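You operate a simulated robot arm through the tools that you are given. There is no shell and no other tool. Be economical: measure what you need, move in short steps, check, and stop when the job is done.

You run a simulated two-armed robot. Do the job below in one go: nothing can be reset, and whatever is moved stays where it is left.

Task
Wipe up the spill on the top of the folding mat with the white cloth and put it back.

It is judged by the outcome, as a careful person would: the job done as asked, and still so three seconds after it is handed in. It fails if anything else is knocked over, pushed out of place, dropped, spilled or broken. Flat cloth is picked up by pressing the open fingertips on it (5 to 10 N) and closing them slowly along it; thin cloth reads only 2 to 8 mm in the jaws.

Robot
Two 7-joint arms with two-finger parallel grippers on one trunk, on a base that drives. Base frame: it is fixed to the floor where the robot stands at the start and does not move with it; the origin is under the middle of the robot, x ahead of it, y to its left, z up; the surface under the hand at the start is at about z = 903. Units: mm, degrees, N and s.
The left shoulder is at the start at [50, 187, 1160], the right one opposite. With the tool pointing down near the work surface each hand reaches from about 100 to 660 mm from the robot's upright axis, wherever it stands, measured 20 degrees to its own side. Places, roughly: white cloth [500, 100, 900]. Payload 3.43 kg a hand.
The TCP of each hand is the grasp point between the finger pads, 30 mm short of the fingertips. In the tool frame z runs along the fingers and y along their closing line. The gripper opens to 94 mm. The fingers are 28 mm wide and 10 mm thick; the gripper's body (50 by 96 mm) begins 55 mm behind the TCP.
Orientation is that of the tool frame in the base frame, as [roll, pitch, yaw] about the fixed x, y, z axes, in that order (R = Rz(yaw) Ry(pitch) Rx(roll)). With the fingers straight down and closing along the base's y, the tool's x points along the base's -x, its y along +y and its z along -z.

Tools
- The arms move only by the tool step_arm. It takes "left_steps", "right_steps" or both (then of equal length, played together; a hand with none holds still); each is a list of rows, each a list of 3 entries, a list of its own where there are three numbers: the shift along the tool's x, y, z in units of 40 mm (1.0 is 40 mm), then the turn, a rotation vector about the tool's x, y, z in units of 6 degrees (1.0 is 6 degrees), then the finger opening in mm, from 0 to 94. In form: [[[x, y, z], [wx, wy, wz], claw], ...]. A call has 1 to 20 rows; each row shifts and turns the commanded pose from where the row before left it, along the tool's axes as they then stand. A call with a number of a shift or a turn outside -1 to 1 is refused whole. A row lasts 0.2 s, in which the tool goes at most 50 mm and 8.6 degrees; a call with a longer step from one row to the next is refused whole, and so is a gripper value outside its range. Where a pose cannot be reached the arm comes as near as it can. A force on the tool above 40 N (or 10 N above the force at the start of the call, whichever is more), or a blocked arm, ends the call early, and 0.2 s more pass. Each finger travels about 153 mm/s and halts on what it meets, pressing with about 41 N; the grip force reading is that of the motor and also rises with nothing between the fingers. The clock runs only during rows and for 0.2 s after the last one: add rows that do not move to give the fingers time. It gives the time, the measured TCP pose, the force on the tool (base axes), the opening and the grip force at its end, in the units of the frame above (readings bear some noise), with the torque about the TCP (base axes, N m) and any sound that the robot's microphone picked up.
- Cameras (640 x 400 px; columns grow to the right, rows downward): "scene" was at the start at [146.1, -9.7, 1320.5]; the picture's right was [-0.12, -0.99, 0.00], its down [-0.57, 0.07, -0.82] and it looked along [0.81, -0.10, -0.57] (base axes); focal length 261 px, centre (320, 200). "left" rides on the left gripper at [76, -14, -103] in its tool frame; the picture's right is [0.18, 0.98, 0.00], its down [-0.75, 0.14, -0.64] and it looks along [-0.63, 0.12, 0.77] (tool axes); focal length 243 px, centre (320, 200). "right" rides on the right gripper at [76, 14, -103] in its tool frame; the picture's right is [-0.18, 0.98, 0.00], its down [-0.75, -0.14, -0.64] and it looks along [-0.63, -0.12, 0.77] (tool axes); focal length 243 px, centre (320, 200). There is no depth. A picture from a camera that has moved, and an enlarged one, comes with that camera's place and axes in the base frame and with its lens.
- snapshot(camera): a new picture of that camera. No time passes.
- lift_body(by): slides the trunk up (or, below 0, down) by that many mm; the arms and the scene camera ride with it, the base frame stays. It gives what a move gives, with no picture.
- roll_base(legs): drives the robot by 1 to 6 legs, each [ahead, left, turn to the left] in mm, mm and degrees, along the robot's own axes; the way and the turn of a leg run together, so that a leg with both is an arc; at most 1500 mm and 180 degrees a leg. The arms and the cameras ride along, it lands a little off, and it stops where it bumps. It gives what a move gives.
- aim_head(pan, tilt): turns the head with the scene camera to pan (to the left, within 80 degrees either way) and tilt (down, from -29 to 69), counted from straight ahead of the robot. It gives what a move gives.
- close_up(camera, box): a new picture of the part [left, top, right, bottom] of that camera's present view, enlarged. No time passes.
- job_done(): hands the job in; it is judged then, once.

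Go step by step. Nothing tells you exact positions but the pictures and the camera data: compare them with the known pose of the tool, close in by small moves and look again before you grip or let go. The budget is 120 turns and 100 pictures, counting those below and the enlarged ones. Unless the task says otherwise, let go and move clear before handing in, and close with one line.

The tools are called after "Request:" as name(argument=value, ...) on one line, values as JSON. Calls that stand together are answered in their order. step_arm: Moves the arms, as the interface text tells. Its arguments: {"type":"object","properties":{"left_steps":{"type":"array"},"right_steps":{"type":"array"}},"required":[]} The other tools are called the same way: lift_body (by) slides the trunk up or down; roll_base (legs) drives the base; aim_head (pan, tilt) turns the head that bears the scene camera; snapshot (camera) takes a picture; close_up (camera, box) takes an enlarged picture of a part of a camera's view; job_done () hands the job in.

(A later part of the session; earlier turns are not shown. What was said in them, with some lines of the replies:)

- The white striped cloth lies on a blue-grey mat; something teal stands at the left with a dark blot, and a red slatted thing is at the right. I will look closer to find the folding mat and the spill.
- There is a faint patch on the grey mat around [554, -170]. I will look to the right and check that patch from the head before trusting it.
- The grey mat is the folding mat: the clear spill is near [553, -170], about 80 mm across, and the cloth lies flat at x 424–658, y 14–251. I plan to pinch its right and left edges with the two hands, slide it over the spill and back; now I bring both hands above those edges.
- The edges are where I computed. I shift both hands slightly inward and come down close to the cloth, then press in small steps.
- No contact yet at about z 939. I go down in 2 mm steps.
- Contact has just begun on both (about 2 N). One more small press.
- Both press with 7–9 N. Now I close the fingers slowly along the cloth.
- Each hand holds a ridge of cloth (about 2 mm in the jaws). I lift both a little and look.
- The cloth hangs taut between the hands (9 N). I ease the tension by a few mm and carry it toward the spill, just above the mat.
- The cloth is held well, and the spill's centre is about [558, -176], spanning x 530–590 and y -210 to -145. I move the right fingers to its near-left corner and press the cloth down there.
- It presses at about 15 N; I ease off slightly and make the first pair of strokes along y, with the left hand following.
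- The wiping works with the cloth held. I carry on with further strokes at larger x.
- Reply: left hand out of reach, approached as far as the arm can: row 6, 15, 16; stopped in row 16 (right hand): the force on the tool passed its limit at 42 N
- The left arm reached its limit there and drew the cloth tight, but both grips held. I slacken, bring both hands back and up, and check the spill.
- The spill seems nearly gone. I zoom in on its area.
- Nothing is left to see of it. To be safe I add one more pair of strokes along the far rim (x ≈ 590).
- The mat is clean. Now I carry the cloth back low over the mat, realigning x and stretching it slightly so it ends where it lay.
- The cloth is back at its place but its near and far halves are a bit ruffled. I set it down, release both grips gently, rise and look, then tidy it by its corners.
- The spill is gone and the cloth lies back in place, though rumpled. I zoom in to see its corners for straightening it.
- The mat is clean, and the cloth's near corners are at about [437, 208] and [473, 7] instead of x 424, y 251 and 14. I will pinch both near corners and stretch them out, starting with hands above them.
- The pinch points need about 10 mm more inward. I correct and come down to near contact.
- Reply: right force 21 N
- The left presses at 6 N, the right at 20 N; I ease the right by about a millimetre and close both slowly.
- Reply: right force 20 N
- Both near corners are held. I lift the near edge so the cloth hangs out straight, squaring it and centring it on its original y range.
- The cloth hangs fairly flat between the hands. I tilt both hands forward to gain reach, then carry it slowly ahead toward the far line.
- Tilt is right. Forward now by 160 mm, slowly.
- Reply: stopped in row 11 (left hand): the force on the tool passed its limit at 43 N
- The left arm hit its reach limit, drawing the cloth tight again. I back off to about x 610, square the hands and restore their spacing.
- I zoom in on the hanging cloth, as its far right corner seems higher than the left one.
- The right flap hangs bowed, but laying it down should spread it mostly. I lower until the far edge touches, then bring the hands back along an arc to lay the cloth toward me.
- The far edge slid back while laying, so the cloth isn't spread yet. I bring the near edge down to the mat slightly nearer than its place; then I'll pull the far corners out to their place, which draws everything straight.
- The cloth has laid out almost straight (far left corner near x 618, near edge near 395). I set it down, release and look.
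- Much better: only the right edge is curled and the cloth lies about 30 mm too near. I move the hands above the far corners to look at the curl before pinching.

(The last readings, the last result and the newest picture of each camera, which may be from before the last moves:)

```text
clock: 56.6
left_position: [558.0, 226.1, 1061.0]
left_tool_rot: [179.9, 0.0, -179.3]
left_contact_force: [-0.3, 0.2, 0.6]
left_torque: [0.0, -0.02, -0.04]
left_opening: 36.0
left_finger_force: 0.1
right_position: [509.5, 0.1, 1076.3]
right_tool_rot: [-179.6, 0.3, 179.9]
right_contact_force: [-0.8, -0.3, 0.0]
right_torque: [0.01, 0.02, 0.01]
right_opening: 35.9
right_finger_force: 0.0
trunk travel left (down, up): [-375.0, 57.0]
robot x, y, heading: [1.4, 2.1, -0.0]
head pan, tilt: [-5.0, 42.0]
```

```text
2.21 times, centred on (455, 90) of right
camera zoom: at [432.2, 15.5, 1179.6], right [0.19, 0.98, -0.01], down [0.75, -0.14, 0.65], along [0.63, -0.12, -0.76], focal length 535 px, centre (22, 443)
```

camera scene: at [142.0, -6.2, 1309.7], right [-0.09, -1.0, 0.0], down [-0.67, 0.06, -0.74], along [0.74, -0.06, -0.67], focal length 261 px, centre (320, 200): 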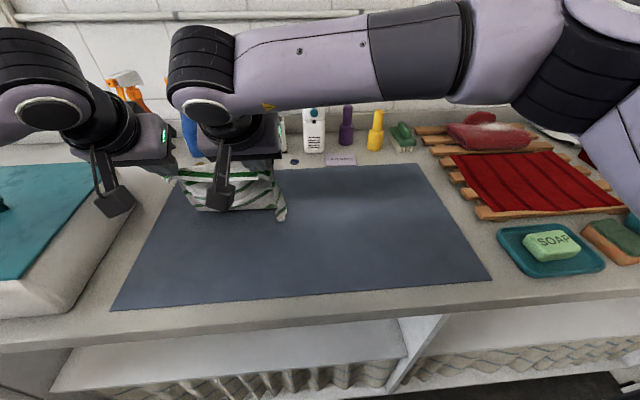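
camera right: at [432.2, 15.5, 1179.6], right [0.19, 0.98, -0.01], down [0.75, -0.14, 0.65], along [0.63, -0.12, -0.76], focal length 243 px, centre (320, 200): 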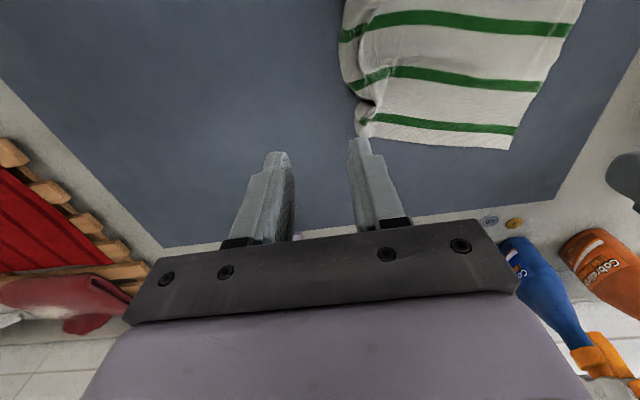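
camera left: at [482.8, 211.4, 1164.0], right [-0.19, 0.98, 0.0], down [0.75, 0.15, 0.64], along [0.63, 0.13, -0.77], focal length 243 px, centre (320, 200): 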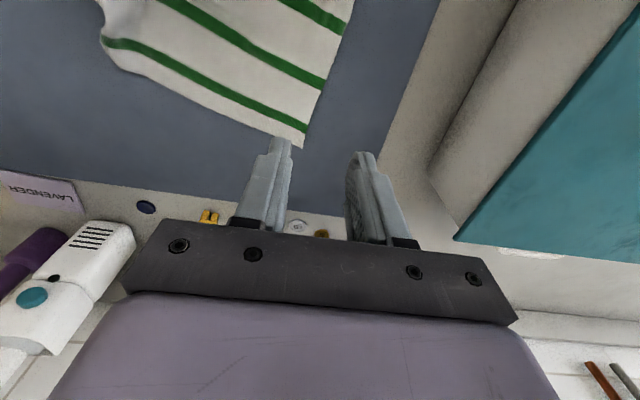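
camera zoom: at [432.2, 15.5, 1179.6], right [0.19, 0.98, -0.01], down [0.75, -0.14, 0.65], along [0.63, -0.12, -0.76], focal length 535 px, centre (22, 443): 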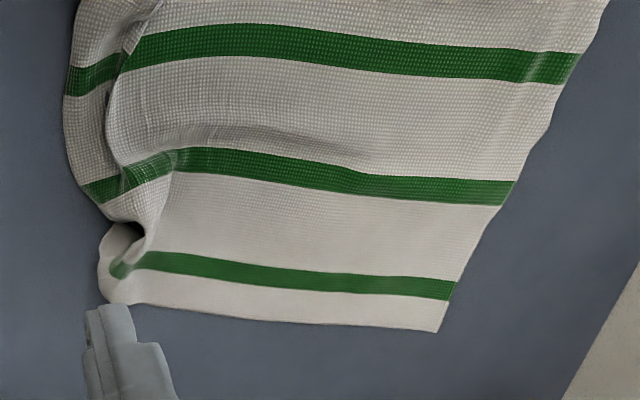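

The far right part is folded under by about 60 mm. I'll pinch the far edge near both corners (top layer only at the right), lift so the tucked flap hangs free, then lay it back out. First I move above those points.

Request:
step_arm(left_steps=[[[-0.26, -0.2, 0.63], [0, 0, 0], 36], [[-0.26, -0.2, 0.63], [0, 0, 0], 36], [[-0.26, -0.2, 0.63], [0, 0, 0], 36], [[-0.26, -0.2, 0.63], [0, 0, 0], 36], [[0, 0, 0], [0, 0, -0.1], 36], [[0, 0, 0], [0, 0, 0], 36]], right_steps=[[[-0.252, 0.4, 0.58], [0, 0, 0], 36], [[-0.252, 0.4, 0.58], [0, 0, 0], 36], [[-0.252, 0.4, 0.58], [0, 0, 0], 36], [[-0.252, 0.4, 0.58], [0, 0, 0], 36], [[-0.252, 0.4, 0.58], [0, 0, 0], 36], [[0, 0, 0], [0, 0, 0], 36]])

Request:
snapshot(camera="left")

Request:
snapshot(camera="right")

```text
clock: 58.2
left_position: [603.0, 194.8, 964.3]
left_tool_rot: [179.9, -0.2, -178.8]
left_contact_force: [-0.6, 0.5, 0.2]
left_torque: [-0.02, 0.01, -0.01]
left_opening: 36.3
left_finger_force: 0.0
right_position: [563.9, 35.0, 987.5]
right_tool_rot: [180.0, 0.8, 176.9]
right_contact_force: [0.4, -0.1, 0.1]
right_torque: [0.0, -0.01, 0.0]
right_opening: 36.1
right_finger_force: 0.0
right hand out of reach, approached as far as the arm can: row 4, 5
trunk travel left (down, up): [-375.0, 57.0]
robot x, y, heading: [-1.0, 0.3, 0.2]
head pan, tilt: [-5.0, 42.0]
stopped in row 6 (right hand): the arm was blocked; the commanded pose is now the measured one
```

```text
38 pictures are left
camera left: at [525.7, 179.5, 1065.7], right [-0.2, 0.98, 0.0], down [0.75, 0.16, 0.64], along [0.63, 0.13, -0.77], focal length 243 px, centre (320, 200)
```

left: 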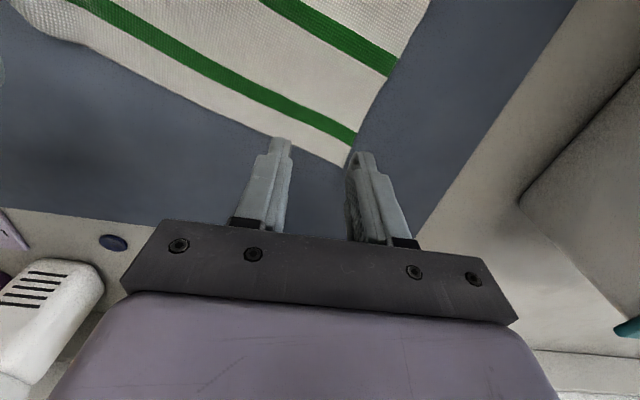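

```text
37 pictures are left
camera right: at [486.1, 52.4, 1090.4], right [0.24, 0.97, 0.0], down [0.74, -0.18, 0.65], along [0.63, -0.15, -0.76], focal length 243 px, centre (320, 200)
```

right: 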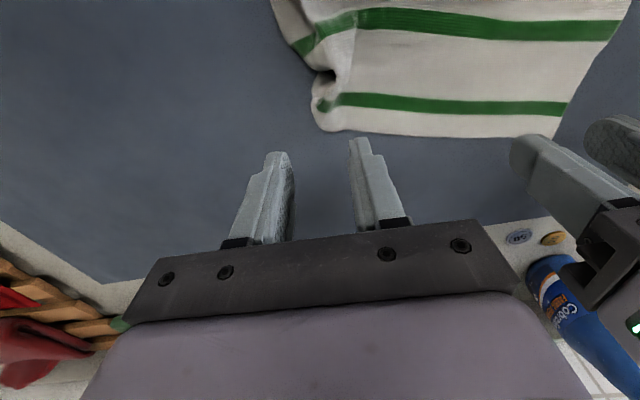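

The right arm cannot reach there from this stance. I lift both hands clear and drive the base 110 mm to the left so the cloth is centred before the robot.

Request:
step_arm(left_steps=[[[0, 0, -1], [0, 0, 0], 36], [[0.3, -0.2, -1], [0, 0, 0], 36], [[0.5, -0.3, -1], [0, 0, 0], 36], [[0.5, -0.3, -1], [0, 0, 0], 36], [[0.5, 0, 0], [0, 0, -0.2], 36], [[0, 0, 0], [0, 0, 0], 36]], right_steps=[[[0, 0, -1], [0, 0, 0], 36], [[0.3, -0.3, -1], [0, 0, 0], 36], [[0.5, -0.3, -1], [0, 0, 0], 36], [[0.5, 0, -0.5], [0, 0, 0], 36], [[0.5, 0, 0], [0, 0.1, -0.5], 36], [[0, 0, 0], [0, 0, 0], 36]])

Request:
roll_base(legs=[[0, 110, 0]])

Request:
snapshot(camera="scene")

```text
clock: 59.6
left_position: [531.2, 160.8, 1125.1]
left_tool_rot: [179.9, -0.1, -177.5]
left_contact_force: [0.1, -1.6, 0.4]
left_torque: [-0.03, 0.01, -0.01]
left_opening: 35.6
left_finger_force: 0.0
right_position: [486.0, 17.4, 1127.1]
right_tool_rot: [180.0, 0.2, -179.8]
right_contact_force: [-0.3, 0.5, -0.6]
right_torque: [-0.02, -0.02, 0.0]
right_opening: 36.3
right_finger_force: 0.0
trunk travel left (down, up): [-375.0, 57.0]
robot x, y, heading: [-0.9, 2.9, -0.1]
head pan, tilt: [-5.0, 42.0]
```

```text
clock: 61.2
left_position: [531.9, 270.6, 1123.3]
left_tool_rot: [179.9, -0.2, -177.7]
left_contact_force: [-0.1, -0.2, 0.4]
left_torque: [0.0, 0.0, 0.0]
left_opening: 36.0
left_finger_force: 0.0
right_position: [486.6, 126.9, 1126.5]
right_tool_rot: [179.9, 0.2, -179.8]
right_contact_force: [-0.3, 0.3, -0.4]
right_torque: [-0.01, -0.02, -0.02]
right_opening: 36.1
right_finger_force: 0.2
trunk travel left (down, up): [-375.0, 57.0]
robot x, y, heading: [0.3, 112.9, -0.1]
head pan, tilt: [-5.0, 42.0]
```

```text
36 pictures are left
camera scene: at [142.0, 103.8, 1309.7], right [-0.09, -1.0, 0.0], down [-0.67, 0.06, -0.74], along [0.74, -0.07, -0.67], focal length 261 px, centre (320, 200)
```

scene: 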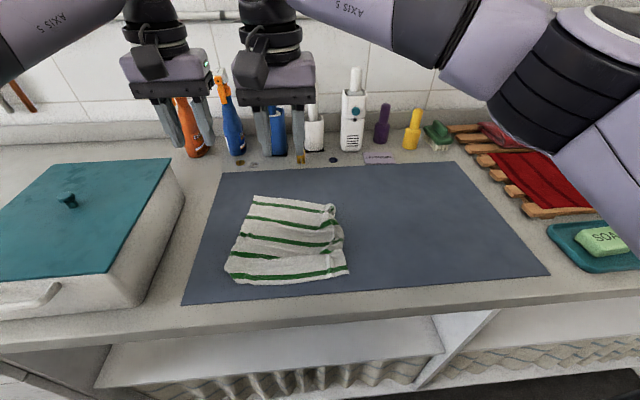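

The base moved well. Now both hands go above the far-edge pinch points.

Request:
step_arm(left_steps=[[[-0.275, -0.31, 0.68], [0, 0, 0.06], 36], [[-0.275, -0.31, 0.68], [0, 0, 0.06], 36], [[-0.275, -0.31, 0.68], [0, 0, 0.06], 36], [[-0.275, -0.31, 0.68], [0, 0, 0.06], 36], [[-0.275, -0.31, 0.68], [0, 0, 0.06], 36], [[-0.275, -0.31, 0.68], [0, 0, 0.06], 36], [[0, 0, 0], [0, 0, 0], 36]], right_steps=[[[-0.306, -0.196, 0.693], [0, 0, 0], 36], [[-0.306, -0.196, 0.693], [0, 0, 0], 36], [[-0.306, -0.196, 0.693], [0, 0, 0], 36], [[-0.306, -0.196, 0.693], [0, 0, 0], 36], [[-0.306, -0.196, 0.693], [0, 0, 0], 36], [[-0.306, -0.196, 0.693], [0, 0, 0], 36], [[0, 0, 0], [0, 0, 0], 36]])

Request:
snapshot(camera="left")

Request:
snapshot(camera="right")

```text
clock: 62.8
left_position: [600.7, 196.6, 960.9]
left_tool_rot: [179.9, -0.2, -179.9]
left_contact_force: [0.6, -0.2, 0.2]
left_torque: [-0.03, 0.01, 0.01]
left_opening: 36.0
left_finger_force: 0.0
right_position: [559.4, 80.6, 962.3]
right_tool_rot: [179.9, 0.3, -179.8]
right_contact_force: [0.0, 0.0, -0.7]
right_torque: [0.0, -0.01, 0.06]
right_opening: 35.9
right_finger_force: 0.1
trunk travel left (down, up): [-375.0, 57.0]
robot x, y, heading: [4.2, 109.7, 0.1]
head pan, tilt: [-5.0, 42.0]
```

```text
35 pictures are left
camera left: at [524.7, 183.5, 1063.5], right [-0.19, 0.98, 0.0], down [0.75, 0.14, 0.64], along [0.63, 0.12, -0.77], focal length 243 px, centre (320, 200)
```

left: 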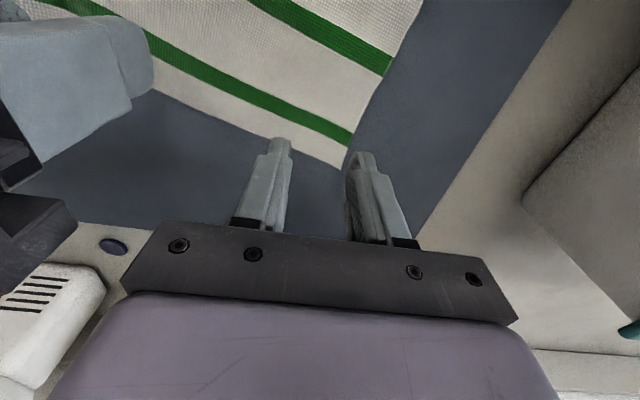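

```text
34 pictures are left
camera right: at [483.4, 94.3, 1065.4], right [0.18, 0.98, 0.0], down [0.75, -0.14, 0.64], along [0.63, -0.12, -0.76], focal length 243 px, centre (320, 200)
```

right: 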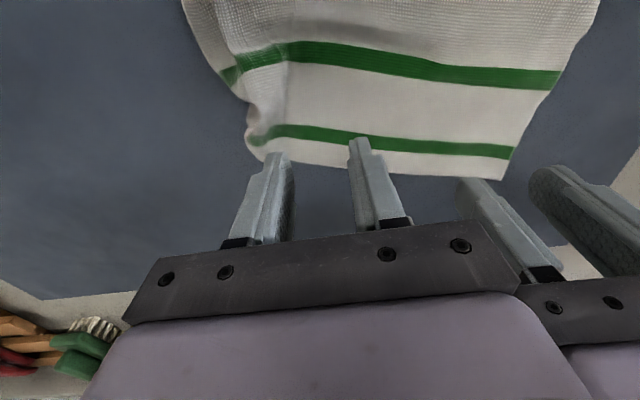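

Corners confirmed at about [622, 218] and [569, 36]. Small corrections, then down to near contact.

Request:
step_arm(left_steps=[[[0.25, -0.1, 0.3], [0, 0, 0], 36], [[0, 0, 0.25], [0, 0, 0], 36], [[0, 0, 0.08], [0, 0, 0], 36], [[0, 0, 0], [0, 0, 0], 36]], right_steps=[[[0.08, -0.1, 0.3], [0, 0, 0], 36], [[0, 0, 0.2], [0, 0, 0], 36], [[0, 0, 0.08], [0, 0, 0], 36], [[0, 0, 0], [0, 0, 0], 36]])

```text
clock: 63.8
left_position: [589.0, 193.4, 936.0]
left_tool_rot: [179.9, -0.1, -179.8]
left_contact_force: [0.3, -0.3, 0.8]
left_torque: [0.03, 0.04, 0.0]
left_opening: 36.1
left_finger_force: 0.0
right_position: [557.2, 75.8, 937.6]
right_tool_rot: [180.0, 0.2, -179.8]
right_contact_force: [-0.1, -0.8, 1.0]
right_torque: [0.0, -0.01, -0.02]
right_opening: 36.1
right_finger_force: 0.1
trunk travel left (down, up): [-375.0, 57.0]
robot x, y, heading: [-1.9, 106.2, -0.2]
head pan, tilt: [-5.0, 42.0]
```

Request:
step_arm(left_steps=[[[0, 0, 0.05], [0, 0, 0], 36], [[0, 0, 0.02], [0, 0, 0], 36], [[0, 0, 0], [0, 0, 0], 36]], right_steps=[[[0, 0, 0.03], [0, 0, 0], 36], [[0, 0, 0.02], [0, 0, 0], 36], [[0, 0, 0], [0, 0, 0], 36]])

```text
clock: 64.6
left_position: [588.5, 192.2, 934.0]
left_tool_rot: [179.9, 0.1, -179.9]
left_contact_force: [2.8, 2.6, 14.0]
left_torque: [0.15, -0.14, 0.01]
left_opening: 35.8
left_finger_force: 0.1
right_position: [555.4, 76.0, 935.6]
right_tool_rot: [180.0, 0.3, -179.8]
right_contact_force: [-0.2, 0.3, -0.9]
right_torque: [0.02, 0.02, 0.01]
right_opening: 36.4
right_finger_force: 0.1
trunk travel left (down, up): [-375.0, 57.0]
robot x, y, heading: [2.3, 108.7, 0.0]
head pan, tilt: [-5.0, 42.0]
```

Request:
step_arm(left_steps=[[[0, 0, -0.01], [0, 0, 0], 36], [[0, 0, 0], [0, 0, 0], 36], [[0, 0, 0], [0, 0, 0], 36]], right_steps=[[[0, 0, 0.03], [0, 0, 0], 36], [[0, 0, 0.02], [0, 0, 0], 36], [[0, 0, 0], [0, 0, 0], 36]])

```text
clock: 65.4
left_position: [588.9, 192.8, 933.5]
left_tool_rot: [179.9, 0.2, -179.8]
left_contact_force: [9.2, 1.1, 16.6]
left_torque: [0.1, -0.29, -0.01]
left_opening: 36.4
left_finger_force: 0.0
right_position: [556.7, 76.6, 933.5]
right_tool_rot: [-179.9, 0.4, -179.8]
right_contact_force: [-0.6, -0.3, 3.7]
right_torque: [-0.08, 0.06, 0.0]
right_opening: 35.8
right_finger_force: 0.1
trunk travel left (down, up): [-375.0, 57.0]
robot x, y, heading: [-3.0, 109.4, -0.2]
head pan, tilt: [-5.0, 42.0]
```

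The right presses at 4 N and the left at about 15 N; I add half a millimetre on the right, ease the left, and close both slowly, then lift a little.

Request:
step_arm(left_steps=[[[0, 0, -0.02], [0, 0, 0], 36], [[0, 0, 0], [0, 0, 0], 32], [[0, 0, 0], [0, 0, 0], 29], [[0, 0, 0], [0, 0, 0], 26], [[0, 0, 0], [0, 0, 0], 23], [[0, 0, 0], [0, 0, 0], 20], [[0, 0, 0], [0, 0, 0], 17], [[0, 0, 0], [0, 0, 0], 14], [[0, 0, 0], [0, 0, 0], 11], [[0, 0, 0], [0, 0, 0], 8], [[0, 0, 0], [0, 0, 0], 5], [[0, 0, 0], [0, 0, 0], 2], [[0, 0, 0], [0, 0, 0], 0], [[0, 0, 0], [0, 0, 0], 0], [[0, 0, -0.25], [0, 0, 0], 0], [[0, 0, -0.25], [0, 0, 0], 0], [[0, 0, 0], [0, 0, 0], 0]], right_steps=[[[0, 0, 0.015], [0, 0, 0], 36], [[0, 0, 0], [0, 0, 0], 32], [[0, 0, 0], [0, 0, 0], 29], [[0, 0, 0], [0, 0, 0], 26], [[0, 0, 0], [0, 0, 0], 23], [[0, 0, 0], [0, 0, 0], 20], [[0, 0, 0], [0, 0, 0], 17], [[0, 0, 0], [0, 0, 0], 14], [[0, 0, 0], [0, 0, 0], 11], [[0, 0, 0], [0, 0, 0], 8], [[0, 0, 0], [0, 0, 0], 5], [[0, 0, 0], [0, 0, 0], 2], [[0, 0, 0], [0, 0, 0], 0], [[0, 0, 0], [0, 0, 0], 0], [[0, 0, -0.25], [0, 0, 0], 0], [[0, 0, -0.25], [0, 0, 0], 0], [[0, 0, 0], [0, 0, 0], 0]])

Request:
snapshot(camera="right")

Request:
snapshot(camera="left")

```text
clock: 69.0
left_position: [590.2, 192.8, 953.6]
left_tool_rot: [180.0, -0.1, -180.0]
left_contact_force: [-0.7, -1.3, 0.2]
left_torque: [-0.07, 0.03, 0.03]
left_opening: 2.0
left_finger_force: 37.5
right_position: [557.6, 74.9, 952.9]
right_tool_rot: [-180.0, 0.3, -179.8]
right_contact_force: [0.4, 2.1, 0.1]
right_torque: [0.08, 0.01, 0.0]
right_opening: 1.6
right_finger_force: 36.4
trunk travel left (down, up): [-375.0, 57.0]
robot x, y, heading: [2.0, 110.3, -0.2]
head pan, tilt: [-5.0, 42.0]
```

```text
33 pictures are left
camera right: at [481.1, 89.2, 1056.4], right [0.18, 0.98, 0.0], down [0.75, -0.14, 0.64], along [0.63, -0.12, -0.76], focal length 243 px, centre (320, 200)
```

right: 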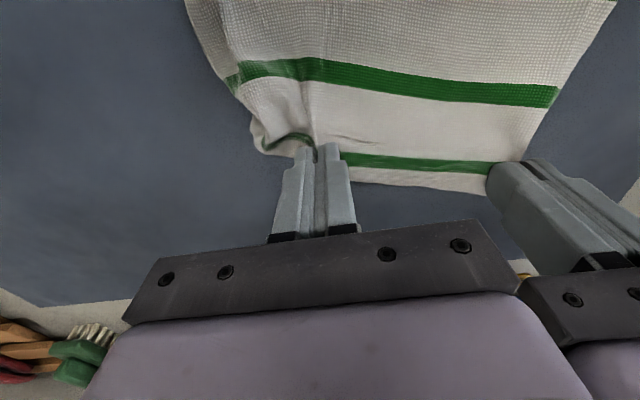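

```text
32 pictures are left
camera left: at [513.3, 178.8, 1056.6], right [-0.19, 0.98, 0.0], down [0.76, 0.14, 0.64], along [0.63, 0.12, -0.77], focal length 243 px, centre (320, 200)
```

left: 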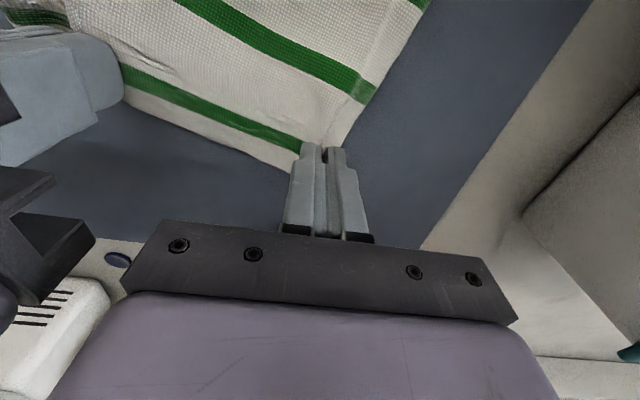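

Both hold, the right with a single layer; its flap shows beyond the fingers. I lift both about 80 mm, bring the right forward level with the left, and see how the flap hangs.

Request:
step_arm(left_steps=[[[0, 0, -0.5], [0, 0, 0], 0], [[0, 0, -0.5], [0, 0, 0], 0], [[0, 0, -0.5], [0, 0, 0], 0], [[0, 0, -0.5], [0, 0, 0], 0], [[0, 0, 0], [0, -1, 0], 0], [[0, 0, 0], [0, -1, 0], 0], [[0, 0, 0], [0, -1, 0], 0], [[0, 0, 0], [0, 0, 0], 0]], right_steps=[[[-0.2, 0, -0.5], [0, 0, 0], 0], [[-0.2, 0, -0.5], [0, 0, 0], 0], [[-0.2, 0, -0.5], [0, 0, 0], 0], [[-0.2, 0, -0.5], [0, 0, 0], 0], [[0, 0, 0], [0, -1, 0], 0], [[0, 0, 0], [0, -1, 0], 0], [[0, 0, 0], [0, -1, 0], 0], [[0, 0, 0], [0, 0, 0], 0]])

Request:
snapshot(camera="right")

Request:
close_up(camera="scene", box=[170, 120, 410, 300])

```text
clock: 70.8
left_position: [590.1, 193.0, 1032.2]
left_tool_rot: [-180.0, 18.0, -179.9]
left_contact_force: [0.0, -0.1, -0.9]
left_torque: [-0.03, 0.03, 0.02]
left_opening: 2.3
left_finger_force: 36.7
right_position: [589.1, 76.5, 1032.5]
right_tool_rot: [180.0, 18.3, -179.9]
right_contact_force: [-0.5, 0.4, -0.2]
right_torque: [-0.02, -0.03, -0.02]
right_opening: 1.5
right_finger_force: 36.2
trunk travel left (down, up): [-375.0, 57.0]
robot x, y, heading: [-0.8, 108.0, -0.3]
head pan, tilt: [-5.0, 42.0]
```

```text
31 pictures are left
camera right: at [483.9, 90.2, 1107.2], right [0.17, 0.98, 0.06], down [0.51, -0.14, 0.85], along [0.84, -0.12, -0.53], focal length 243 px, centre (320, 200)
```

right: 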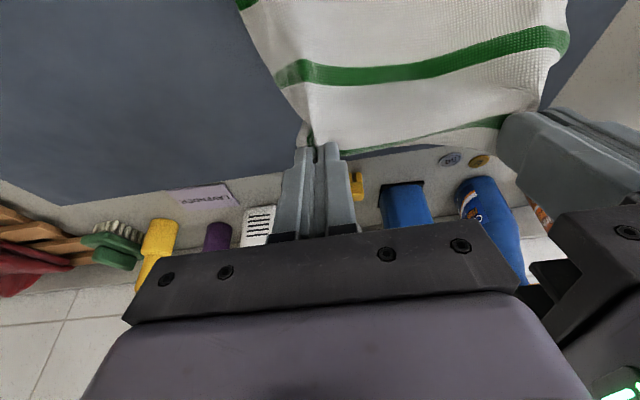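

```text
2.22 times, centred on (290, 210) of scene
camera zoom: at [142.1, 103.5, 1309.7], right [-0.09, -1.0, 0.0], down [-0.67, 0.06, -0.74], along [0.74, -0.07, -0.67], focal length 579 px, centre (387, 178)
```

zoom: 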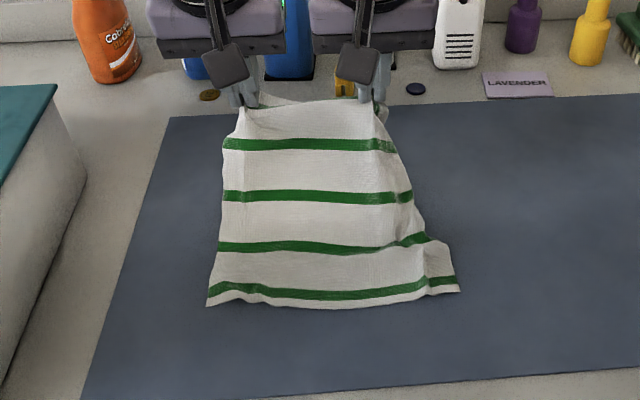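

The cloth now drapes almost square, with its near edge at about x 442, y 12–227. I tilt a bit more for reach and carry the far edge forward and lower.

Request:
step_arm(left_steps=[[[0, 0, 0], [0, -1, 0], 0], [[0, 0, 0], [0, -1, 0], 0], [[-0.142, 0.125, 0.354], [0, 0, 0], 0], [[-0.142, 0.125, 0.354], [0, 0, 0], 0], [[-0.142, 0.125, 0.354], [0, 0, 0], 0], [[-0.142, 0.125, 0.354], [0, 0, 0], 0], [[-0.142, 0.125, 0.354], [0, 0, 0], 0], [[0, 0, 0], [0, 0, 0], 0]], right_steps=[[[0, 0, 0], [0, -1, 0], 0], [[0, 0, 0], [0, -1, 0], 0], [[-0.142, 0.125, 0.354], [0, 0, 0], 0], [[-0.142, 0.125, 0.354], [0, 0, 0], 0], [[-0.142, 0.125, 0.354], [0, 0, 0], 0], [[-0.142, 0.125, 0.354], [0, 0, 0], 0], [[-0.142, 0.125, 0.354], [0, 0, 0], 0], [[0, 0, 0], [0, 0, 0], 0]])

Request:
close_up(camera="scene", box=[170, 120, 410, 300])

```text
clock: 72.6
left_position: [649.5, 219.4, 985.8]
left_tool_rot: [179.9, 29.9, -179.8]
left_contact_force: [0.6, 0.2, -0.1]
left_torque: [-0.07, 0.01, -0.02]
left_opening: 2.5
left_finger_force: 36.9
right_position: [649.7, 101.3, 985.0]
right_tool_rot: [180.0, 30.2, -179.8]
right_contact_force: [-0.5, 0.4, -0.2]
right_torque: [-0.02, 0.01, -0.01]
right_opening: 1.7
right_finger_force: 36.6
trunk travel left (down, up): [-375.0, 57.0]
robot x, y, heading: [3.4, 110.4, -0.1]
head pan, tilt: [-5.0, 42.0]
```

```text
2.22 times, centred on (290, 210) of scene
camera zoom: at [141.8, 103.3, 1309.7], right [-0.09, -1.0, 0.0], down [-0.67, 0.06, -0.74], along [0.74, -0.07, -0.67], focal length 579 px, centre (387, 178)
```

zoom: 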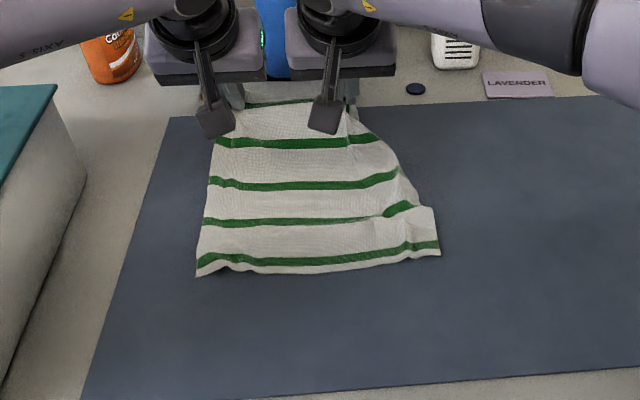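

The whole cloth slid forward some 37 mm, which I can undo at the end by pulling the near corners back. Now I lay the left far corner down, then the right one with its flap swung outward.

Request:
step_arm(left_steps=[[[0.25, -0.13, 0.18], [0, 0, 0], 0], [[0.25, -0.13, 0.18], [0, 0, 0], 0], [[0.25, -0.13, 0.18], [0, 0, 0], 0], [[0.25, -0.13, 0.18], [0, 0, 0], 0], [[0, 0, 0], [0, 0, 0], 0], [[0, 0, 0], [0, 0, 0], 0], [[0, 0, 0], [0, 0, 0], 0], [[0, 0, 0], [0, 0, 0], 0], [[0, 0, 0], [0, 0, 0], 0], [[0, 0, 0], [0, 0, 0], 0], [[0, 0, 0], [0, 0, 0], 0]], right_steps=[[[0.054, -0.075, -0.031], [0, 0, 0], 0], [[0.054, -0.075, -0.031], [0, 0, 0], 0], [[0.054, -0.075, -0.031], [0, 0, 0], 0], [[0.054, -0.075, -0.031], [0, 0, 0], 0], [[0.195, 0.1125, 0.2125], [0, 0, 0], 0], [[0.195, 0.1125, 0.2125], [0, 0, 0], 0], [[0.195, 0.1125, 0.2125], [0, 0, 0], 0], [[0.195, 0.1125, 0.2125], [0, 0, 0], 0], [[0, -0.3, 0], [0, 0, 0], 0], [[0, -0.3, 0], [0, 0, 0], 0], [[0, 0, 0], [0, 0, 0], 0]])

Request:
close_up(camera="scene", box=[170, 120, 410, 300])

Request:
snapshot(camera="right")

```text
clock: 75.0
left_position: [628.9, 196.5, 943.5]
left_tool_rot: [179.9, 29.9, -179.9]
left_contact_force: [0.4, -1.2, -0.7]
left_torque: [-0.08, 0.0, -0.01]
left_opening: 2.1
left_finger_force: 36.9
right_position: [627.9, 83.4, 941.8]
right_tool_rot: [-180.0, 30.1, -179.7]
right_contact_force: [-0.7, 3.3, 5.2]
right_torque: [0.16, 0.02, -0.01]
right_opening: 1.7
right_finger_force: 36.4
trunk travel left (down, up): [-375.0, 57.0]
robot x, y, heading: [-2.1, 110.2, -0.1]
head pan, tilt: [-5.0, 42.0]
```

```text
2.22 times, centred on (290, 210) of scene
camera zoom: at [141.4, 103.8, 1309.8], right [-0.09, -1.0, 0.0], down [-0.67, 0.06, -0.74], along [0.74, -0.07, -0.67], focal length 579 px, centre (387, 178)
```

zoom: 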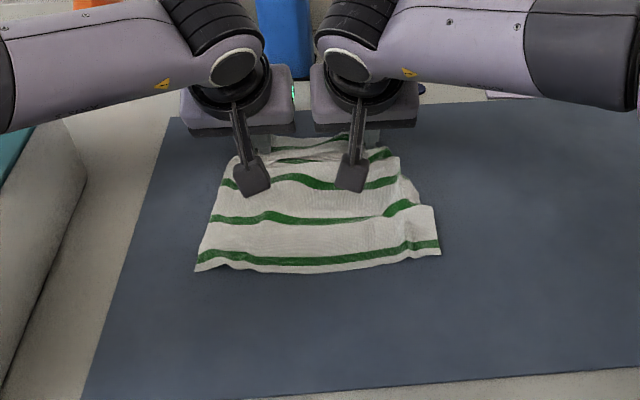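

```text
27 pictures are left
camera right: at [510.6, 97.6, 992.3], right [0.15, 0.98, 0.09], down [0.33, -0.14, 0.93], along [0.93, -0.11, -0.34], focal length 243 px, centre (320, 200)
```

right: 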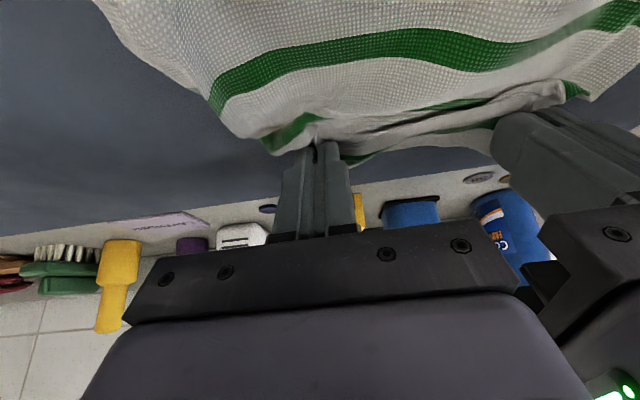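

Both far corners are down. I release slowly so the fingers spread the cloth, back away along the fingers and level the hands, then look.

Request:
step_arm(left_steps=[[[0.05, 0, 0.087], [0, 0, 0], 0], [[0, 0, 0], [0, 0, 0], 6], [[0, 0, 0], [0, 0, 0], 14], [[0, 0, 0], [0, 0, 0], 22], [[0, 0, 0], [0, 0, 0], 30], [[0, 0, 0], [0, 0, 0], 38], [[0, 0, -0.5], [0, 0, 0], 40], [[0, 0, -1], [0, 0, 0], 40], [[0, 0, -1], [0, 0, 0], 40], [[0, 0.3, -1], [0, 0, 0], 40], [[0, 0.5, -0.5], [0, 1, 0], 40], [[0, 0.5, -0.5], [0, 1, 0], 40], [[0, 0.5, -0.5], [0, 1, 0], 40], [[0, 0, 0], [0, 1, 0], 40], [[0, 0, 0], [0, 1, 0], 40], [[0, 0, 0], [0, 0, 0], 40]], right_steps=[[[0, 0, 0], [0, 0, 0], 0], [[0, 0, 0], [0, 0, 0], 6], [[0, 0, 0], [0, 0, 0], 14], [[0, 0, 0], [0, 0, 0], 22], [[0, 0, 0], [0, 0, 0], 30], [[0, 0, 0], [0, 0, 0], 38], [[0, 0, -0.5], [0, 0, 0], 40], [[0, 0, -1], [0, 0, 0], 40], [[0, 0, -1], [0, 0, 0], 40], [[0, -0.3, -1], [0, 0, 0], 40], [[0, -0.7, -0.5], [0, 1, 0], 40], [[0, -0.7, -0.5], [0, 1, 0], 40], [[0, -0.7, -0.5], [0, 1, 0], 40], [[0, -0.7, 0], [0, 1, 0], 40], [[0, -0.7, 0], [0, 1, 0], 40], [[0, 0, 0], [0, 0, 0], 40]])

Request:
close_up(camera="scene", box=[170, 120, 410, 300])

```text
clock: 78.4
left_position: [535.4, 268.7, 1113.6]
left_tool_rot: [179.9, -0.3, -179.9]
left_contact_force: [-0.1, -1.1, 0.4]
left_torque: [0.01, 0.01, -0.01]
left_opening: 40.0
left_finger_force: 0.0
right_position: [533.4, -68.7, 1114.7]
right_tool_rot: [-180.0, 0.1, -179.8]
right_contact_force: [0.0, 0.3, 0.4]
right_torque: [0.02, 0.03, 0.0]
right_opening: 40.0
right_finger_force: 0.1
trunk travel left (down, up): [-375.0, 57.0]
robot x, y, heading: [4.4, 110.2, -0.2]
head pan, tilt: [-5.0, 42.0]
```

```text
2.22 times, centred on (290, 210) of scene
camera zoom: at [141.8, 103.6, 1309.7], right [-0.09, -1.0, 0.0], down [-0.67, 0.06, -0.74], along [0.74, -0.07, -0.67], focal length 579 px, centre (387, 178)
```

zoom: 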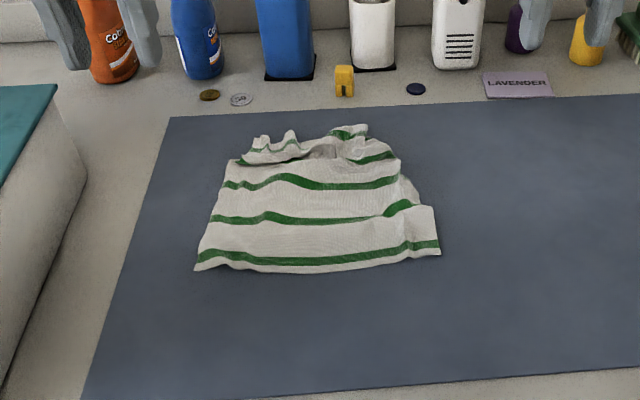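

The far edge is bunched, and the near edge sits at about x 480. Since pressed fingertips drag the cloth over the mat, I'll smooth it with closed fingertips: first near the two near corners, sliding them back toward me and apart.

Request:
step_arm(left_steps=[[[0.175, -0.245, 0.768], [0, 0, 0], 20], [[0.175, -0.245, 0.768], [0, 0, 0], 5], [[0.175, -0.245, 0.768], [0, 0, 0], 5], [[0.175, -0.245, 0.768], [0, 0, 0], 5], [[0.175, -0.245, 0.768], [0, 0, 0], 5], [[0, 0, 0.4], [0, 0, 0], 5], [[0, 0, 0.15], [0, 0, 0], 5], [[0, 0, 0.05], [0, 0, 0], 5], [[0, 0, 0], [0, 0, 0], 5]], right_steps=[[[0.166, 0.57, 0.774], [0, 0, 0], 20], [[0.166, 0.57, 0.774], [0, 0, 0], 5], [[0.166, 0.57, 0.774], [0, 0, 0], 5], [[0.166, 0.57, 0.774], [0, 0, 0], 5], [[0.166, 0.57, 0.774], [0, 0, 0], 5], [[0, 0, 0.4], [0, 0, 0], 5], [[0, 0, 0.15], [0, 0, 0], 5], [[0, 0, 0.05], [0, 0, 0], 5], [[0, 0, 0], [0, 0, 0], 5]])

```text
clock: 80.4
left_position: [500.4, 219.0, 936.3]
left_tool_rot: [179.8, -0.1, -179.8]
left_contact_force: [0.5, 1.4, 0.1]
left_torque: [-0.01, -0.03, 0.03]
left_opening: 5.1
left_finger_force: 0.1
right_position: [501.8, 45.4, 938.5]
right_tool_rot: [-179.9, 0.3, -179.8]
right_contact_force: [0.9, 0.6, -0.6]
right_torque: [0.01, 0.02, 0.04]
right_opening: 5.0
right_finger_force: 0.0
trunk travel left (down, up): [-375.0, 57.0]
robot x, y, heading: [0.5, 112.1, 0.1]
head pan, tilt: [-5.0, 42.0]
```

Request:
step_arm(left_steps=[[[0, 0, 0.05], [0, 0, 0], 5], [[0, 0, 0.04], [0, 0, 0], 5], [[0, 0, 0], [0, 0, 0], 5]], right_steps=[[[0, 0, 0.07], [0, 0, 0], 5], [[0, 0, 0.04], [0, 0, 0], 5], [[0, 0, 0], [0, 0, 0], 5]])

```text
clock: 81.2
left_position: [500.3, 219.7, 933.5]
left_tool_rot: [-180.0, 0.2, -179.8]
left_contact_force: [3.3, 1.7, 15.1]
left_torque: [0.03, 0.03, -0.05]
left_opening: 4.9
left_finger_force: 0.1
right_position: [502.3, 46.2, 934.5]
right_tool_rot: [-180.0, 0.4, -179.8]
right_contact_force: [1.5, 0.9, 5.0]
right_torque: [0.01, 0.01, 0.0]
right_opening: 4.9
right_finger_force: 0.0
trunk travel left (down, up): [-375.0, 57.0]
robot x, y, heading: [2.2, 111.3, -0.2]
head pan, tilt: [-5.0, 42.0]
```

Good contact. I slide both back by about 57 mm, slightly apart, then lift and look.

Request:
step_arm(left_steps=[[[0.178, 0.025, -0.01], [0, 0, 0], 5], [[0.178, 0.025, 0], [0, 0, 0], 5], [[0.178, 0.025, 0], [0, 0, 0], 5], [[0.178, 0.025, 0], [0, 0, 0], 5], [[0.178, 0.025, 0], [0, 0, 0], 5], [[0.178, 0.025, 0], [0, 0, 0], 5], [[0.178, 0.025, 0], [0, 0, 0], 5], [[0.178, 0.025, 0], [0, 0, 0], 5], [[0, 0, 0], [0, 0, 0], 5], [[0, 0, -0.3], [0, 0, 0], 5], [[0, 0, -1], [0, 0, 0], 5], [[0, 0.5, -1], [0, 0, 0], 5], [[0, 0.5, -0.5], [0, 0, 0], 5]], right_steps=[[[0.178, -0.025, 0.02], [0, 0, 0], 5], [[0.178, -0.025, 0], [0, 0, 0], 5], [[0.178, -0.025, 0], [0, 0, 0], 5], [[0.178, -0.025, 0], [0, 0, 0], 5], [[0.178, -0.025, 0], [0, 0, 0], 5], [[0.178, -0.025, 0], [0, 0, 0], 5], [[0.178, -0.025, 0], [0, 0, 0], 5], [[0.178, -0.025, 0], [0, 0, 0], 5], [[0, 0, 0], [0, 0, 0], 5], [[0, 0, -0.3], [0, 0, 0], 5], [[0, 0, -1], [0, 0, 0], 5], [[0, -0.5, -1], [0, 0, 0], 5], [[0, -1, -0.5], [0, 0, 0], 5]])

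Request:
close_up(camera="scene", box=[170, 120, 410, 300])

```text
clock: 84.0
left_position: [443.5, 267.7, 1042.3]
left_tool_rot: [179.8, -0.2, -179.9]
left_contact_force: [-0.6, 0.9, 0.1]
left_torque: [0.03, 0.0, -0.04]
left_opening: 4.8
left_finger_force: 0.1
right_position: [445.7, -24.5, 1042.4]
right_tool_rot: [-179.9, 0.1, -179.8]
right_contact_force: [-0.2, -0.1, 0.0]
right_torque: [0.01, 0.0, -0.02]
right_opening: 5.1
right_finger_force: 0.2
trunk travel left (down, up): [-375.0, 57.0]
robot x, y, heading: [0.9, 109.6, -0.2]
head pan, tilt: [-5.0, 42.0]
```

```text
2.22 times, centred on (290, 210) of scene
camera zoom: at [141.7, 102.9, 1309.7], right [-0.09, -1.0, 0.0], down [-0.67, 0.06, -0.74], along [0.74, -0.07, -0.67], focal length 579 px, centre (387, 178)
```

zoom: 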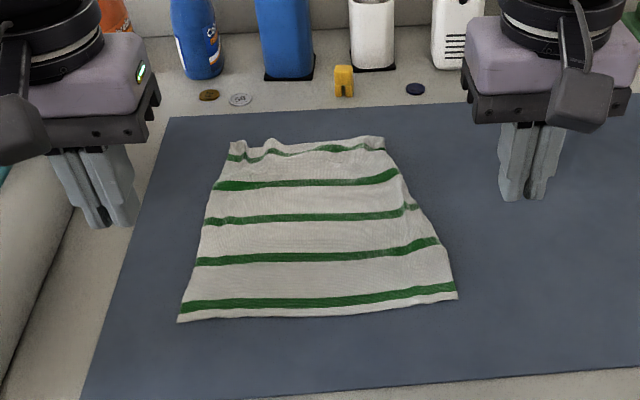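

Very good: the near edge is back at x ≈ 430, y 15–248. Only the far edge (y 59–231) remains to be spread; I tilt the hands and bring them over the far corners.

Request:
step_arm(left_steps=[[[0, 0, 0], [0, -1, 0], 5], [[0, 0, 0], [0, -1, 0], 5], [[0, 0, 0], [0, -1, 0], 5], [[0, 0, 0], [0, -1, 0], 5], [[0, 0, 0], [0, -1, 0], 5], [[-0.53, -0.233, 0.675], [0, 0, 0], 5], [[-0.53, -0.233, 0.675], [0, 0, 0], 5], [[-0.53, -0.233, 0.675], [0, 0, 0], 5], [[-0.53, -0.233, 0.675], [0, 0, 0], 5], [[-0.53, -0.233, 0.675], [0, 0, 0], 5], [[-0.53, -0.233, 0.675], [0, 0, 0], 5], [[0, 0, 0], [0, 0, 0], 5]], right_steps=[[[0, 0, 0], [0, -1, 0], 5], [[0, 0, 0], [0, -1, 0], 5], [[0, 0, 0], [0, -1, 0], 5], [[0, 0, 0], [0, -1, 0], 5], [[0, 0, 0], [0, -1, 0], 5], [[-0.525, 0.427, 0.67], [0, 0, 0], 5], [[-0.525, 0.427, 0.67], [0, 0, 0], 5], [[-0.525, 0.427, 0.67], [0, 0, 0], 5], [[-0.525, 0.427, 0.67], [0, 0, 0], 5], [[-0.525, 0.427, 0.67], [0, 0, 0], 5], [[-0.525, 0.427, 0.67], [0, 0, 0], 5], [[0, 0, 0], [0, 0, 0], 5]])

Request:
snapshot(camera="right")

```text
clock: 86.6
left_position: [633.2, 213.2, 966.5]
left_tool_rot: [-180.0, 29.9, 180.0]
left_contact_force: [-0.6, 0.5, -0.1]
left_torque: [0.01, 0.0, 0.03]
left_opening: 4.9
left_finger_force: 0.1
right_position: [637.2, 81.5, 969.0]
right_tool_rot: [180.0, 30.2, -179.7]
right_contact_force: [0.0, 0.6, 0.0]
right_torque: [0.01, -0.02, 0.03]
right_opening: 5.0
right_finger_force: 0.0
trunk travel left (down, up): [-375.0, 57.0]
robot x, y, heading: [-0.4, 107.7, 0.1]
head pan, tilt: [-5.0, 42.0]
```

```text
24 pictures are left
camera right: at [519.0, 94.3, 1020.0], right [0.15, 0.98, 0.09], down [0.33, -0.14, 0.93], along [0.93, -0.11, -0.34], focal length 243 px, centre (320, 200)
```

right: 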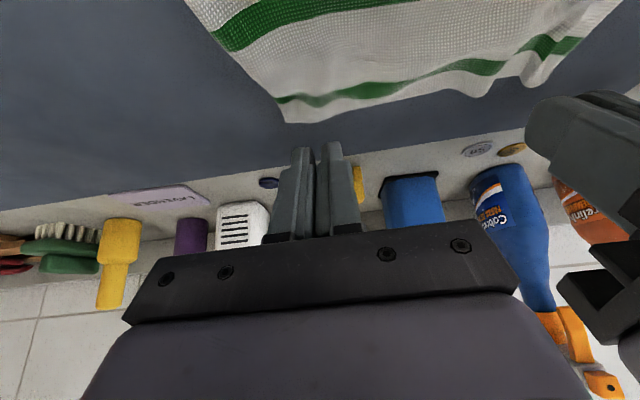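

Positions suit. I lower both to near contact.

Request:
step_arm(left_steps=[[[0.16, 0, 0.28], [0, 0, 0], 5], [[0.1, 0, 0.173], [0, 0, 0], 5], [[0.04, 0, 0.065], [0, 0, 0], 5], [[0, 0, 0], [0, 0, 0], 5]], right_steps=[[[0.16, 0, 0.28], [0, 0, 0], 5], [[0.12, 0, 0.2], [0, 0, 0], 5], [[0.06, 0, 0.1], [0, 0, 0], 5], [[0, 0, 0], [0, 0, 0], 5]])

```text
clock: 87.6
left_position: [633.6, 212.4, 943.5]
left_tool_rot: [179.8, 29.9, -179.9]
left_contact_force: [-0.6, 0.8, 0.5]
left_torque: [0.03, -0.01, -0.01]
left_opening: 5.0
left_finger_force: 0.2
right_position: [635.8, 80.5, 940.8]
right_tool_rot: [179.9, 30.1, -179.9]
right_contact_force: [-0.7, -0.3, 0.2]
right_torque: [-0.03, -0.01, 0.01]
right_opening: 4.9
right_finger_force: 0.0
trunk travel left (down, up): [-375.0, 57.0]
robot x, y, heading: [1.1, 114.1, -0.1]
head pan, tilt: [-5.0, 42.0]
```

Request:
step_arm(left_steps=[[[0.025, 0, 0.043], [0, 0, 0], 5], [[0.025, 0, 0.043], [0, 0, 0], 5], [[0, 0, 0], [0, 0, 0], 5]], right_steps=[[[0.015, 0, 0.026], [0, 0, 0], 5], [[0.015, 0, 0.026], [0, 0, 0], 5], [[0, 0, 0], [0, 0, 0], 5]])

```text
clock: 88.4
left_position: [635.3, 213.1, 939.5]
left_tool_rot: [180.0, 30.0, -179.9]
left_contact_force: [-0.2, 0.6, 0.0]
left_torque: [0.01, 0.01, -0.01]
left_opening: 5.0
left_finger_force: 0.0
right_position: [635.1, 80.6, 939.0]
right_tool_rot: [180.0, 30.1, -179.8]
right_contact_force: [0.4, -0.2, 0.1]
right_torque: [0.0, -0.04, -0.03]
right_opening: 4.8
right_finger_force: 0.1
trunk travel left (down, up): [-375.0, 57.0]
robot x, y, heading: [-0.4, 111.5, 0.3]
head pan, tilt: [-5.0, 42.0]
```

Request:
step_arm(left_steps=[[[0.02, 0, 0.035], [0, 0, 0], 5], [[0.02, 0, 0.035], [0, 0, 0], 5], [[0, 0, 0], [0, 0, 0], 5]], right_steps=[[[0.02, 0, 0.035], [0, 0, 0], 5], [[0.02, 0, 0.035], [0, 0, 0], 5], [[0, 0, 0], [0, 0, 0], 5]])

```text
clock: 89.2
left_position: [632.9, 212.5, 937.7]
left_tool_rot: [179.9, 29.9, -179.9]
left_contact_force: [0.0, 0.1, -0.6]
left_torque: [0.05, -0.05, -0.03]
left_opening: 5.0
left_finger_force: 0.1
right_position: [635.3, 79.7, 937.9]
right_tool_rot: [179.9, 30.5, -179.8]
right_contact_force: [2.9, -0.3, 13.5]
right_torque: [-0.07, -0.14, 0.0]
right_opening: 4.8
right_finger_force: 0.1
trunk travel left (down, up): [-375.0, 57.0]
robot x, y, heading: [0.4, 112.7, -0.1]
head pan, tilt: [-5.0, 42.0]
```

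The right is pressing at 13 N; the left needs about 1–2 mm more.

Request:
step_arm(left_steps=[[[0.015, 0, 0.026], [0, 0, 0], 5], [[0.01, 0, 0.017], [0, 0, 0], 5], [[0, 0, 0], [0, 0, 0], 5]], right_steps=[[[0, 0, 0], [0, 0, 0], 5], [[0, 0, 0], [0, 0, 0], 5], [[0, 0, 0], [0, 0, 0], 5]])

```text
clock: 90.0
left_position: [633.8, 211.2, 936.8]
left_tool_rot: [180.0, 29.9, -179.9]
left_contact_force: [-4.1, 0.3, 6.5]
left_torque: [0.0, 0.11, 0.02]
left_opening: 4.9
left_finger_force: 0.1
right_position: [634.1, 80.3, 938.0]
right_tool_rot: [180.0, 30.4, -179.8]
right_contact_force: [6.6, 0.6, 15.5]
right_torque: [-0.03, -0.31, 0.02]
right_opening: 5.0
right_finger_force: 0.1
trunk travel left (down, up): [-375.0, 57.0]
robot x, y, heading: [0.2, 108.2, -0.2]
head pan, tilt: [-5.0, 42.0]
```

Both press. I slide them apart: left by 20 mm, right by 45 mm, then lift off and look.

Request:
step_arm(left_steps=[[[0, 0.083, 0], [0, 0, 0], 5], [[0, 0.083, 0], [0, 0, 0], 5], [[0, 0.083, 0], [0, 0, 0], 5], [[0, 0.083, 0], [0, 0, 0], 5], [[0, 0.083, 0], [0, 0, 0], 5], [[0, 0.083, 0], [0, 0, 0], 5], [[0, 0, 0], [0, 0, 0], 5], [[-0.15, 0, -0.26], [0, 0, 0], 5], [[-0.15, 0, -0.26], [0, 0, 0], 5], [[0, 0, -1], [0, 0, 0], 5], [[0, 0.4, -1], [0, 0, 0], 5], [[0, 0.4, -1], [0, 0, 0], 5]], right_steps=[[[0, -0.19, 0], [0, 0, 0], 5], [[0, -0.19, 0], [0, 0, 0], 5], [[0, -0.19, 0], [0, 0, 0], 5], [[0, -0.19, 0], [0, 0, 0], 5], [[0, -0.19, 0], [0, 0, 0], 5], [[0, -0.19, 0], [0, 0, 0], 5], [[0, 0, 0], [0, 0, 0], 5], [[-0.15, 0, -0.26], [0, 0, 0], 5], [[-0.15, 0, -0.26], [0, 0, 0], 5], [[0, -0.5, -0.7], [0, 0, 0], 5], [[0, -0.8, -0.7], [0, 0, 0], 5], [[0, -0.8, -0.7], [0, 0, 0], 5]])

Request:
close_up(camera="scene", box=[170, 120, 410, 300])

```text
clock: 92.6
left_position: [573.4, 265.1, 1062.9]
left_tool_rot: [179.8, 29.9, -179.9]
left_contact_force: [-0.4, 0.0, 0.1]
left_torque: [-0.01, -0.05, -0.01]
left_opening: 5.0
left_finger_force: 0.0
right_position: [593.5, -52.4, 1034.5]
right_tool_rot: [180.0, 30.3, -179.8]
right_contact_force: [0.7, -0.2, 1.1]
right_torque: [0.02, 0.0, -0.01]
right_opening: 4.8
right_finger_force: 0.1
trunk travel left (down, up): [-375.0, 57.0]
robot x, y, heading: [-0.3, 110.1, -0.0]
head pan, tilt: [-5.0, 42.0]
```

```text
2.22 times, centred on (290, 210) of scene
camera zoom: at [141.0, 103.1, 1309.8], right [-0.09, -1.0, 0.0], down [-0.67, 0.06, -0.74], along [0.74, -0.07, -0.67], focal length 579 px, centre (387, 178)
```

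zoom: 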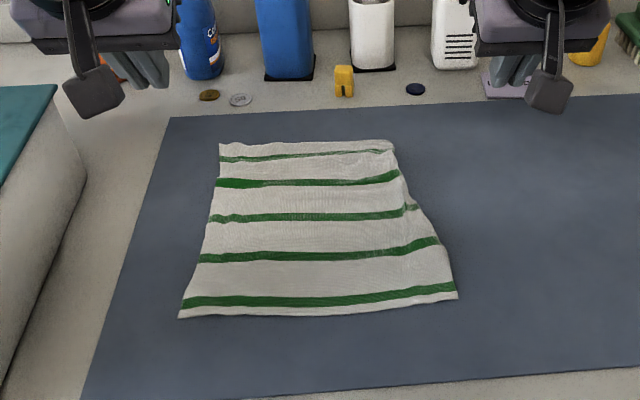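

Nearly flat; the far right corner still lies about 35 mm short. I zoom in there.

Request:
close_up(camera="scene", box=[290, 165, 360, 245])

```text
5.00 times, centred on (325, 205) of scene
camera zoom: at [141.0, 103.1, 1309.8], right [-0.09, -1.0, 0.0], down [-0.67, 0.06, -0.74], along [0.74, -0.07, -0.67], focal length 1303 px, centre (295, 175)
```

zoom: 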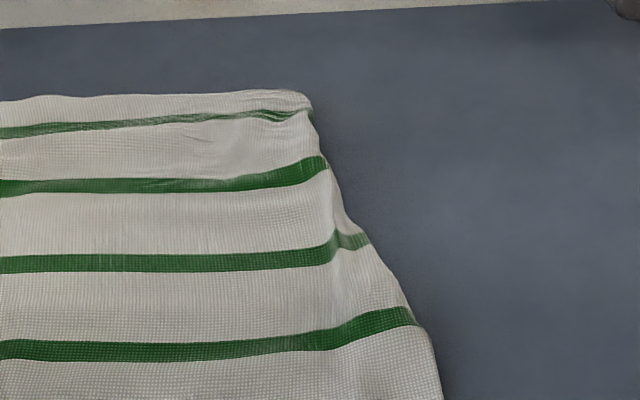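

Only a narrow strip of the right edge is tucked under; the cloth is otherwise flat and in its place, and tugging further risks more than it gains. I raise the hands clear and make a final check of the whole scene.

Request:
step_arm(left_steps=[[[0.5, 0, -0.8], [0, 1, 0], 40], [[0.5, 0, -0.8], [0, 1, 0], 60], [[0.5, 0, -0.8], [0, 1, 0], 80], [[0.5, 0, 0], [0, 1, 0], 90], [[0.5, 0, 0], [0, 1, 0], 90], [[0, 0, 0], [0, 0, 0], 90]], right_steps=[[[0.5, -0.3, -0.8], [0, 1, 0], 40], [[0.5, -0.3, -0.8], [0, 1, 0], 60], [[0.5, -0.3, -0.8], [0, 1, 0], 80], [[0.5, -0.3, 0], [0, 1, 0], 90], [[0.5, -0.3, 0], [0, 1, 0], 90], [[0, 0, 0], [0, 0, 0], 90]])

Request:
aim_head(pan=-20, tilt=40)

Request:
snapshot(camera="scene")

Request:
snapshot(camera="right")

```text
clock: 94.0
left_position: [441.5, 265.5, 1120.2]
left_tool_rot: [179.9, -0.2, -179.8]
left_contact_force: [0.6, 0.2, 0.4]
left_torque: [0.0, 0.02, 0.01]
left_opening: 90.1
left_finger_force: 0.1
right_position: [460.1, -111.8, 1091.3]
right_tool_rot: [-180.0, 0.1, -179.7]
right_contact_force: [-0.6, 0.5, 0.7]
right_torque: [0.02, 0.04, 0.02]
right_opening: 90.2
right_finger_force: 0.0
trunk travel left (down, up): [-375.0, 57.0]
robot x, y, heading: [0.0, 108.6, 0.1]
head pan, tilt: [-5.0, 42.0]
```

```text
clock: 94.8
left_position: [442.4, 265.5, 1121.0]
left_tool_rot: [179.9, -0.1, -179.8]
left_contact_force: [-0.3, -0.5, 0.7]
left_torque: [-0.02, -0.02, 0.04]
left_opening: 90.2
left_finger_force: 0.0
right_position: [460.2, -111.5, 1091.0]
right_tool_rot: [179.9, 0.2, -179.9]
right_contact_force: [-0.5, 0.7, -0.5]
right_torque: [-0.01, 0.0, 0.01]
right_opening: 90.0
right_finger_force: 0.0
trunk travel left (down, up): [-375.0, 57.0]
robot x, y, heading: [-1.7, 110.1, -0.2]
head pan, tilt: [-20.0, 40.0]
```

```text
21 pictures are left
camera scene: at [138.6, 81.7, 1312.7], right [-0.34, -0.94, 0.0], down [-0.6, 0.22, -0.77], along [0.72, -0.26, -0.64], focal length 261 px, centre (320, 200)
```

scene: 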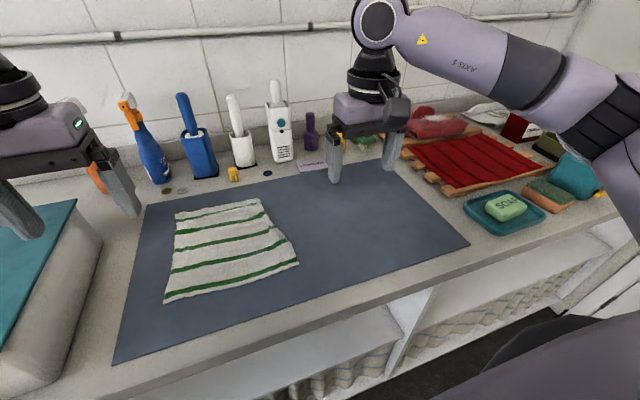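

```text
20 pictures are left
camera right: at [383.5, -97.5, 1193.9], right [0.18, 0.98, 0.0], down [0.75, -0.14, 0.64], along [0.63, -0.12, -0.76], focal length 243 px, centre (320, 200)
```

right: 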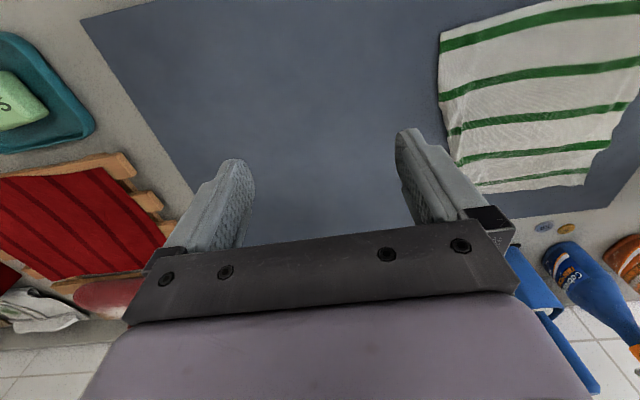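

Request:
close_up(camera="right", box=[230, 100, 410, 240])

```text
2.86 times, centred on (320, 170) of right
camera zoom: at [383.5, -97.5, 1193.9], right [0.18, 0.98, 0.0], down [0.75, -0.14, 0.64], along [0.63, -0.12, -0.76], focal length 693 px, centre (320, 286)
```

zoom: 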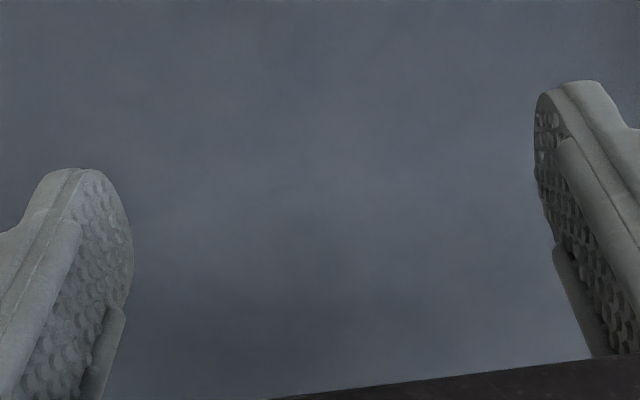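

The mat shows no trace of the spill, the cloth is back in its place, nothing else has moved, and both hands are clear. I hand the job in.

Request:
job_done()

```text
The job is handed in.
```

The spill is wiped off the folding mat and the white cloth is back in its place, lying flat apart from a narrow strip of its right edge that is still tucked under.
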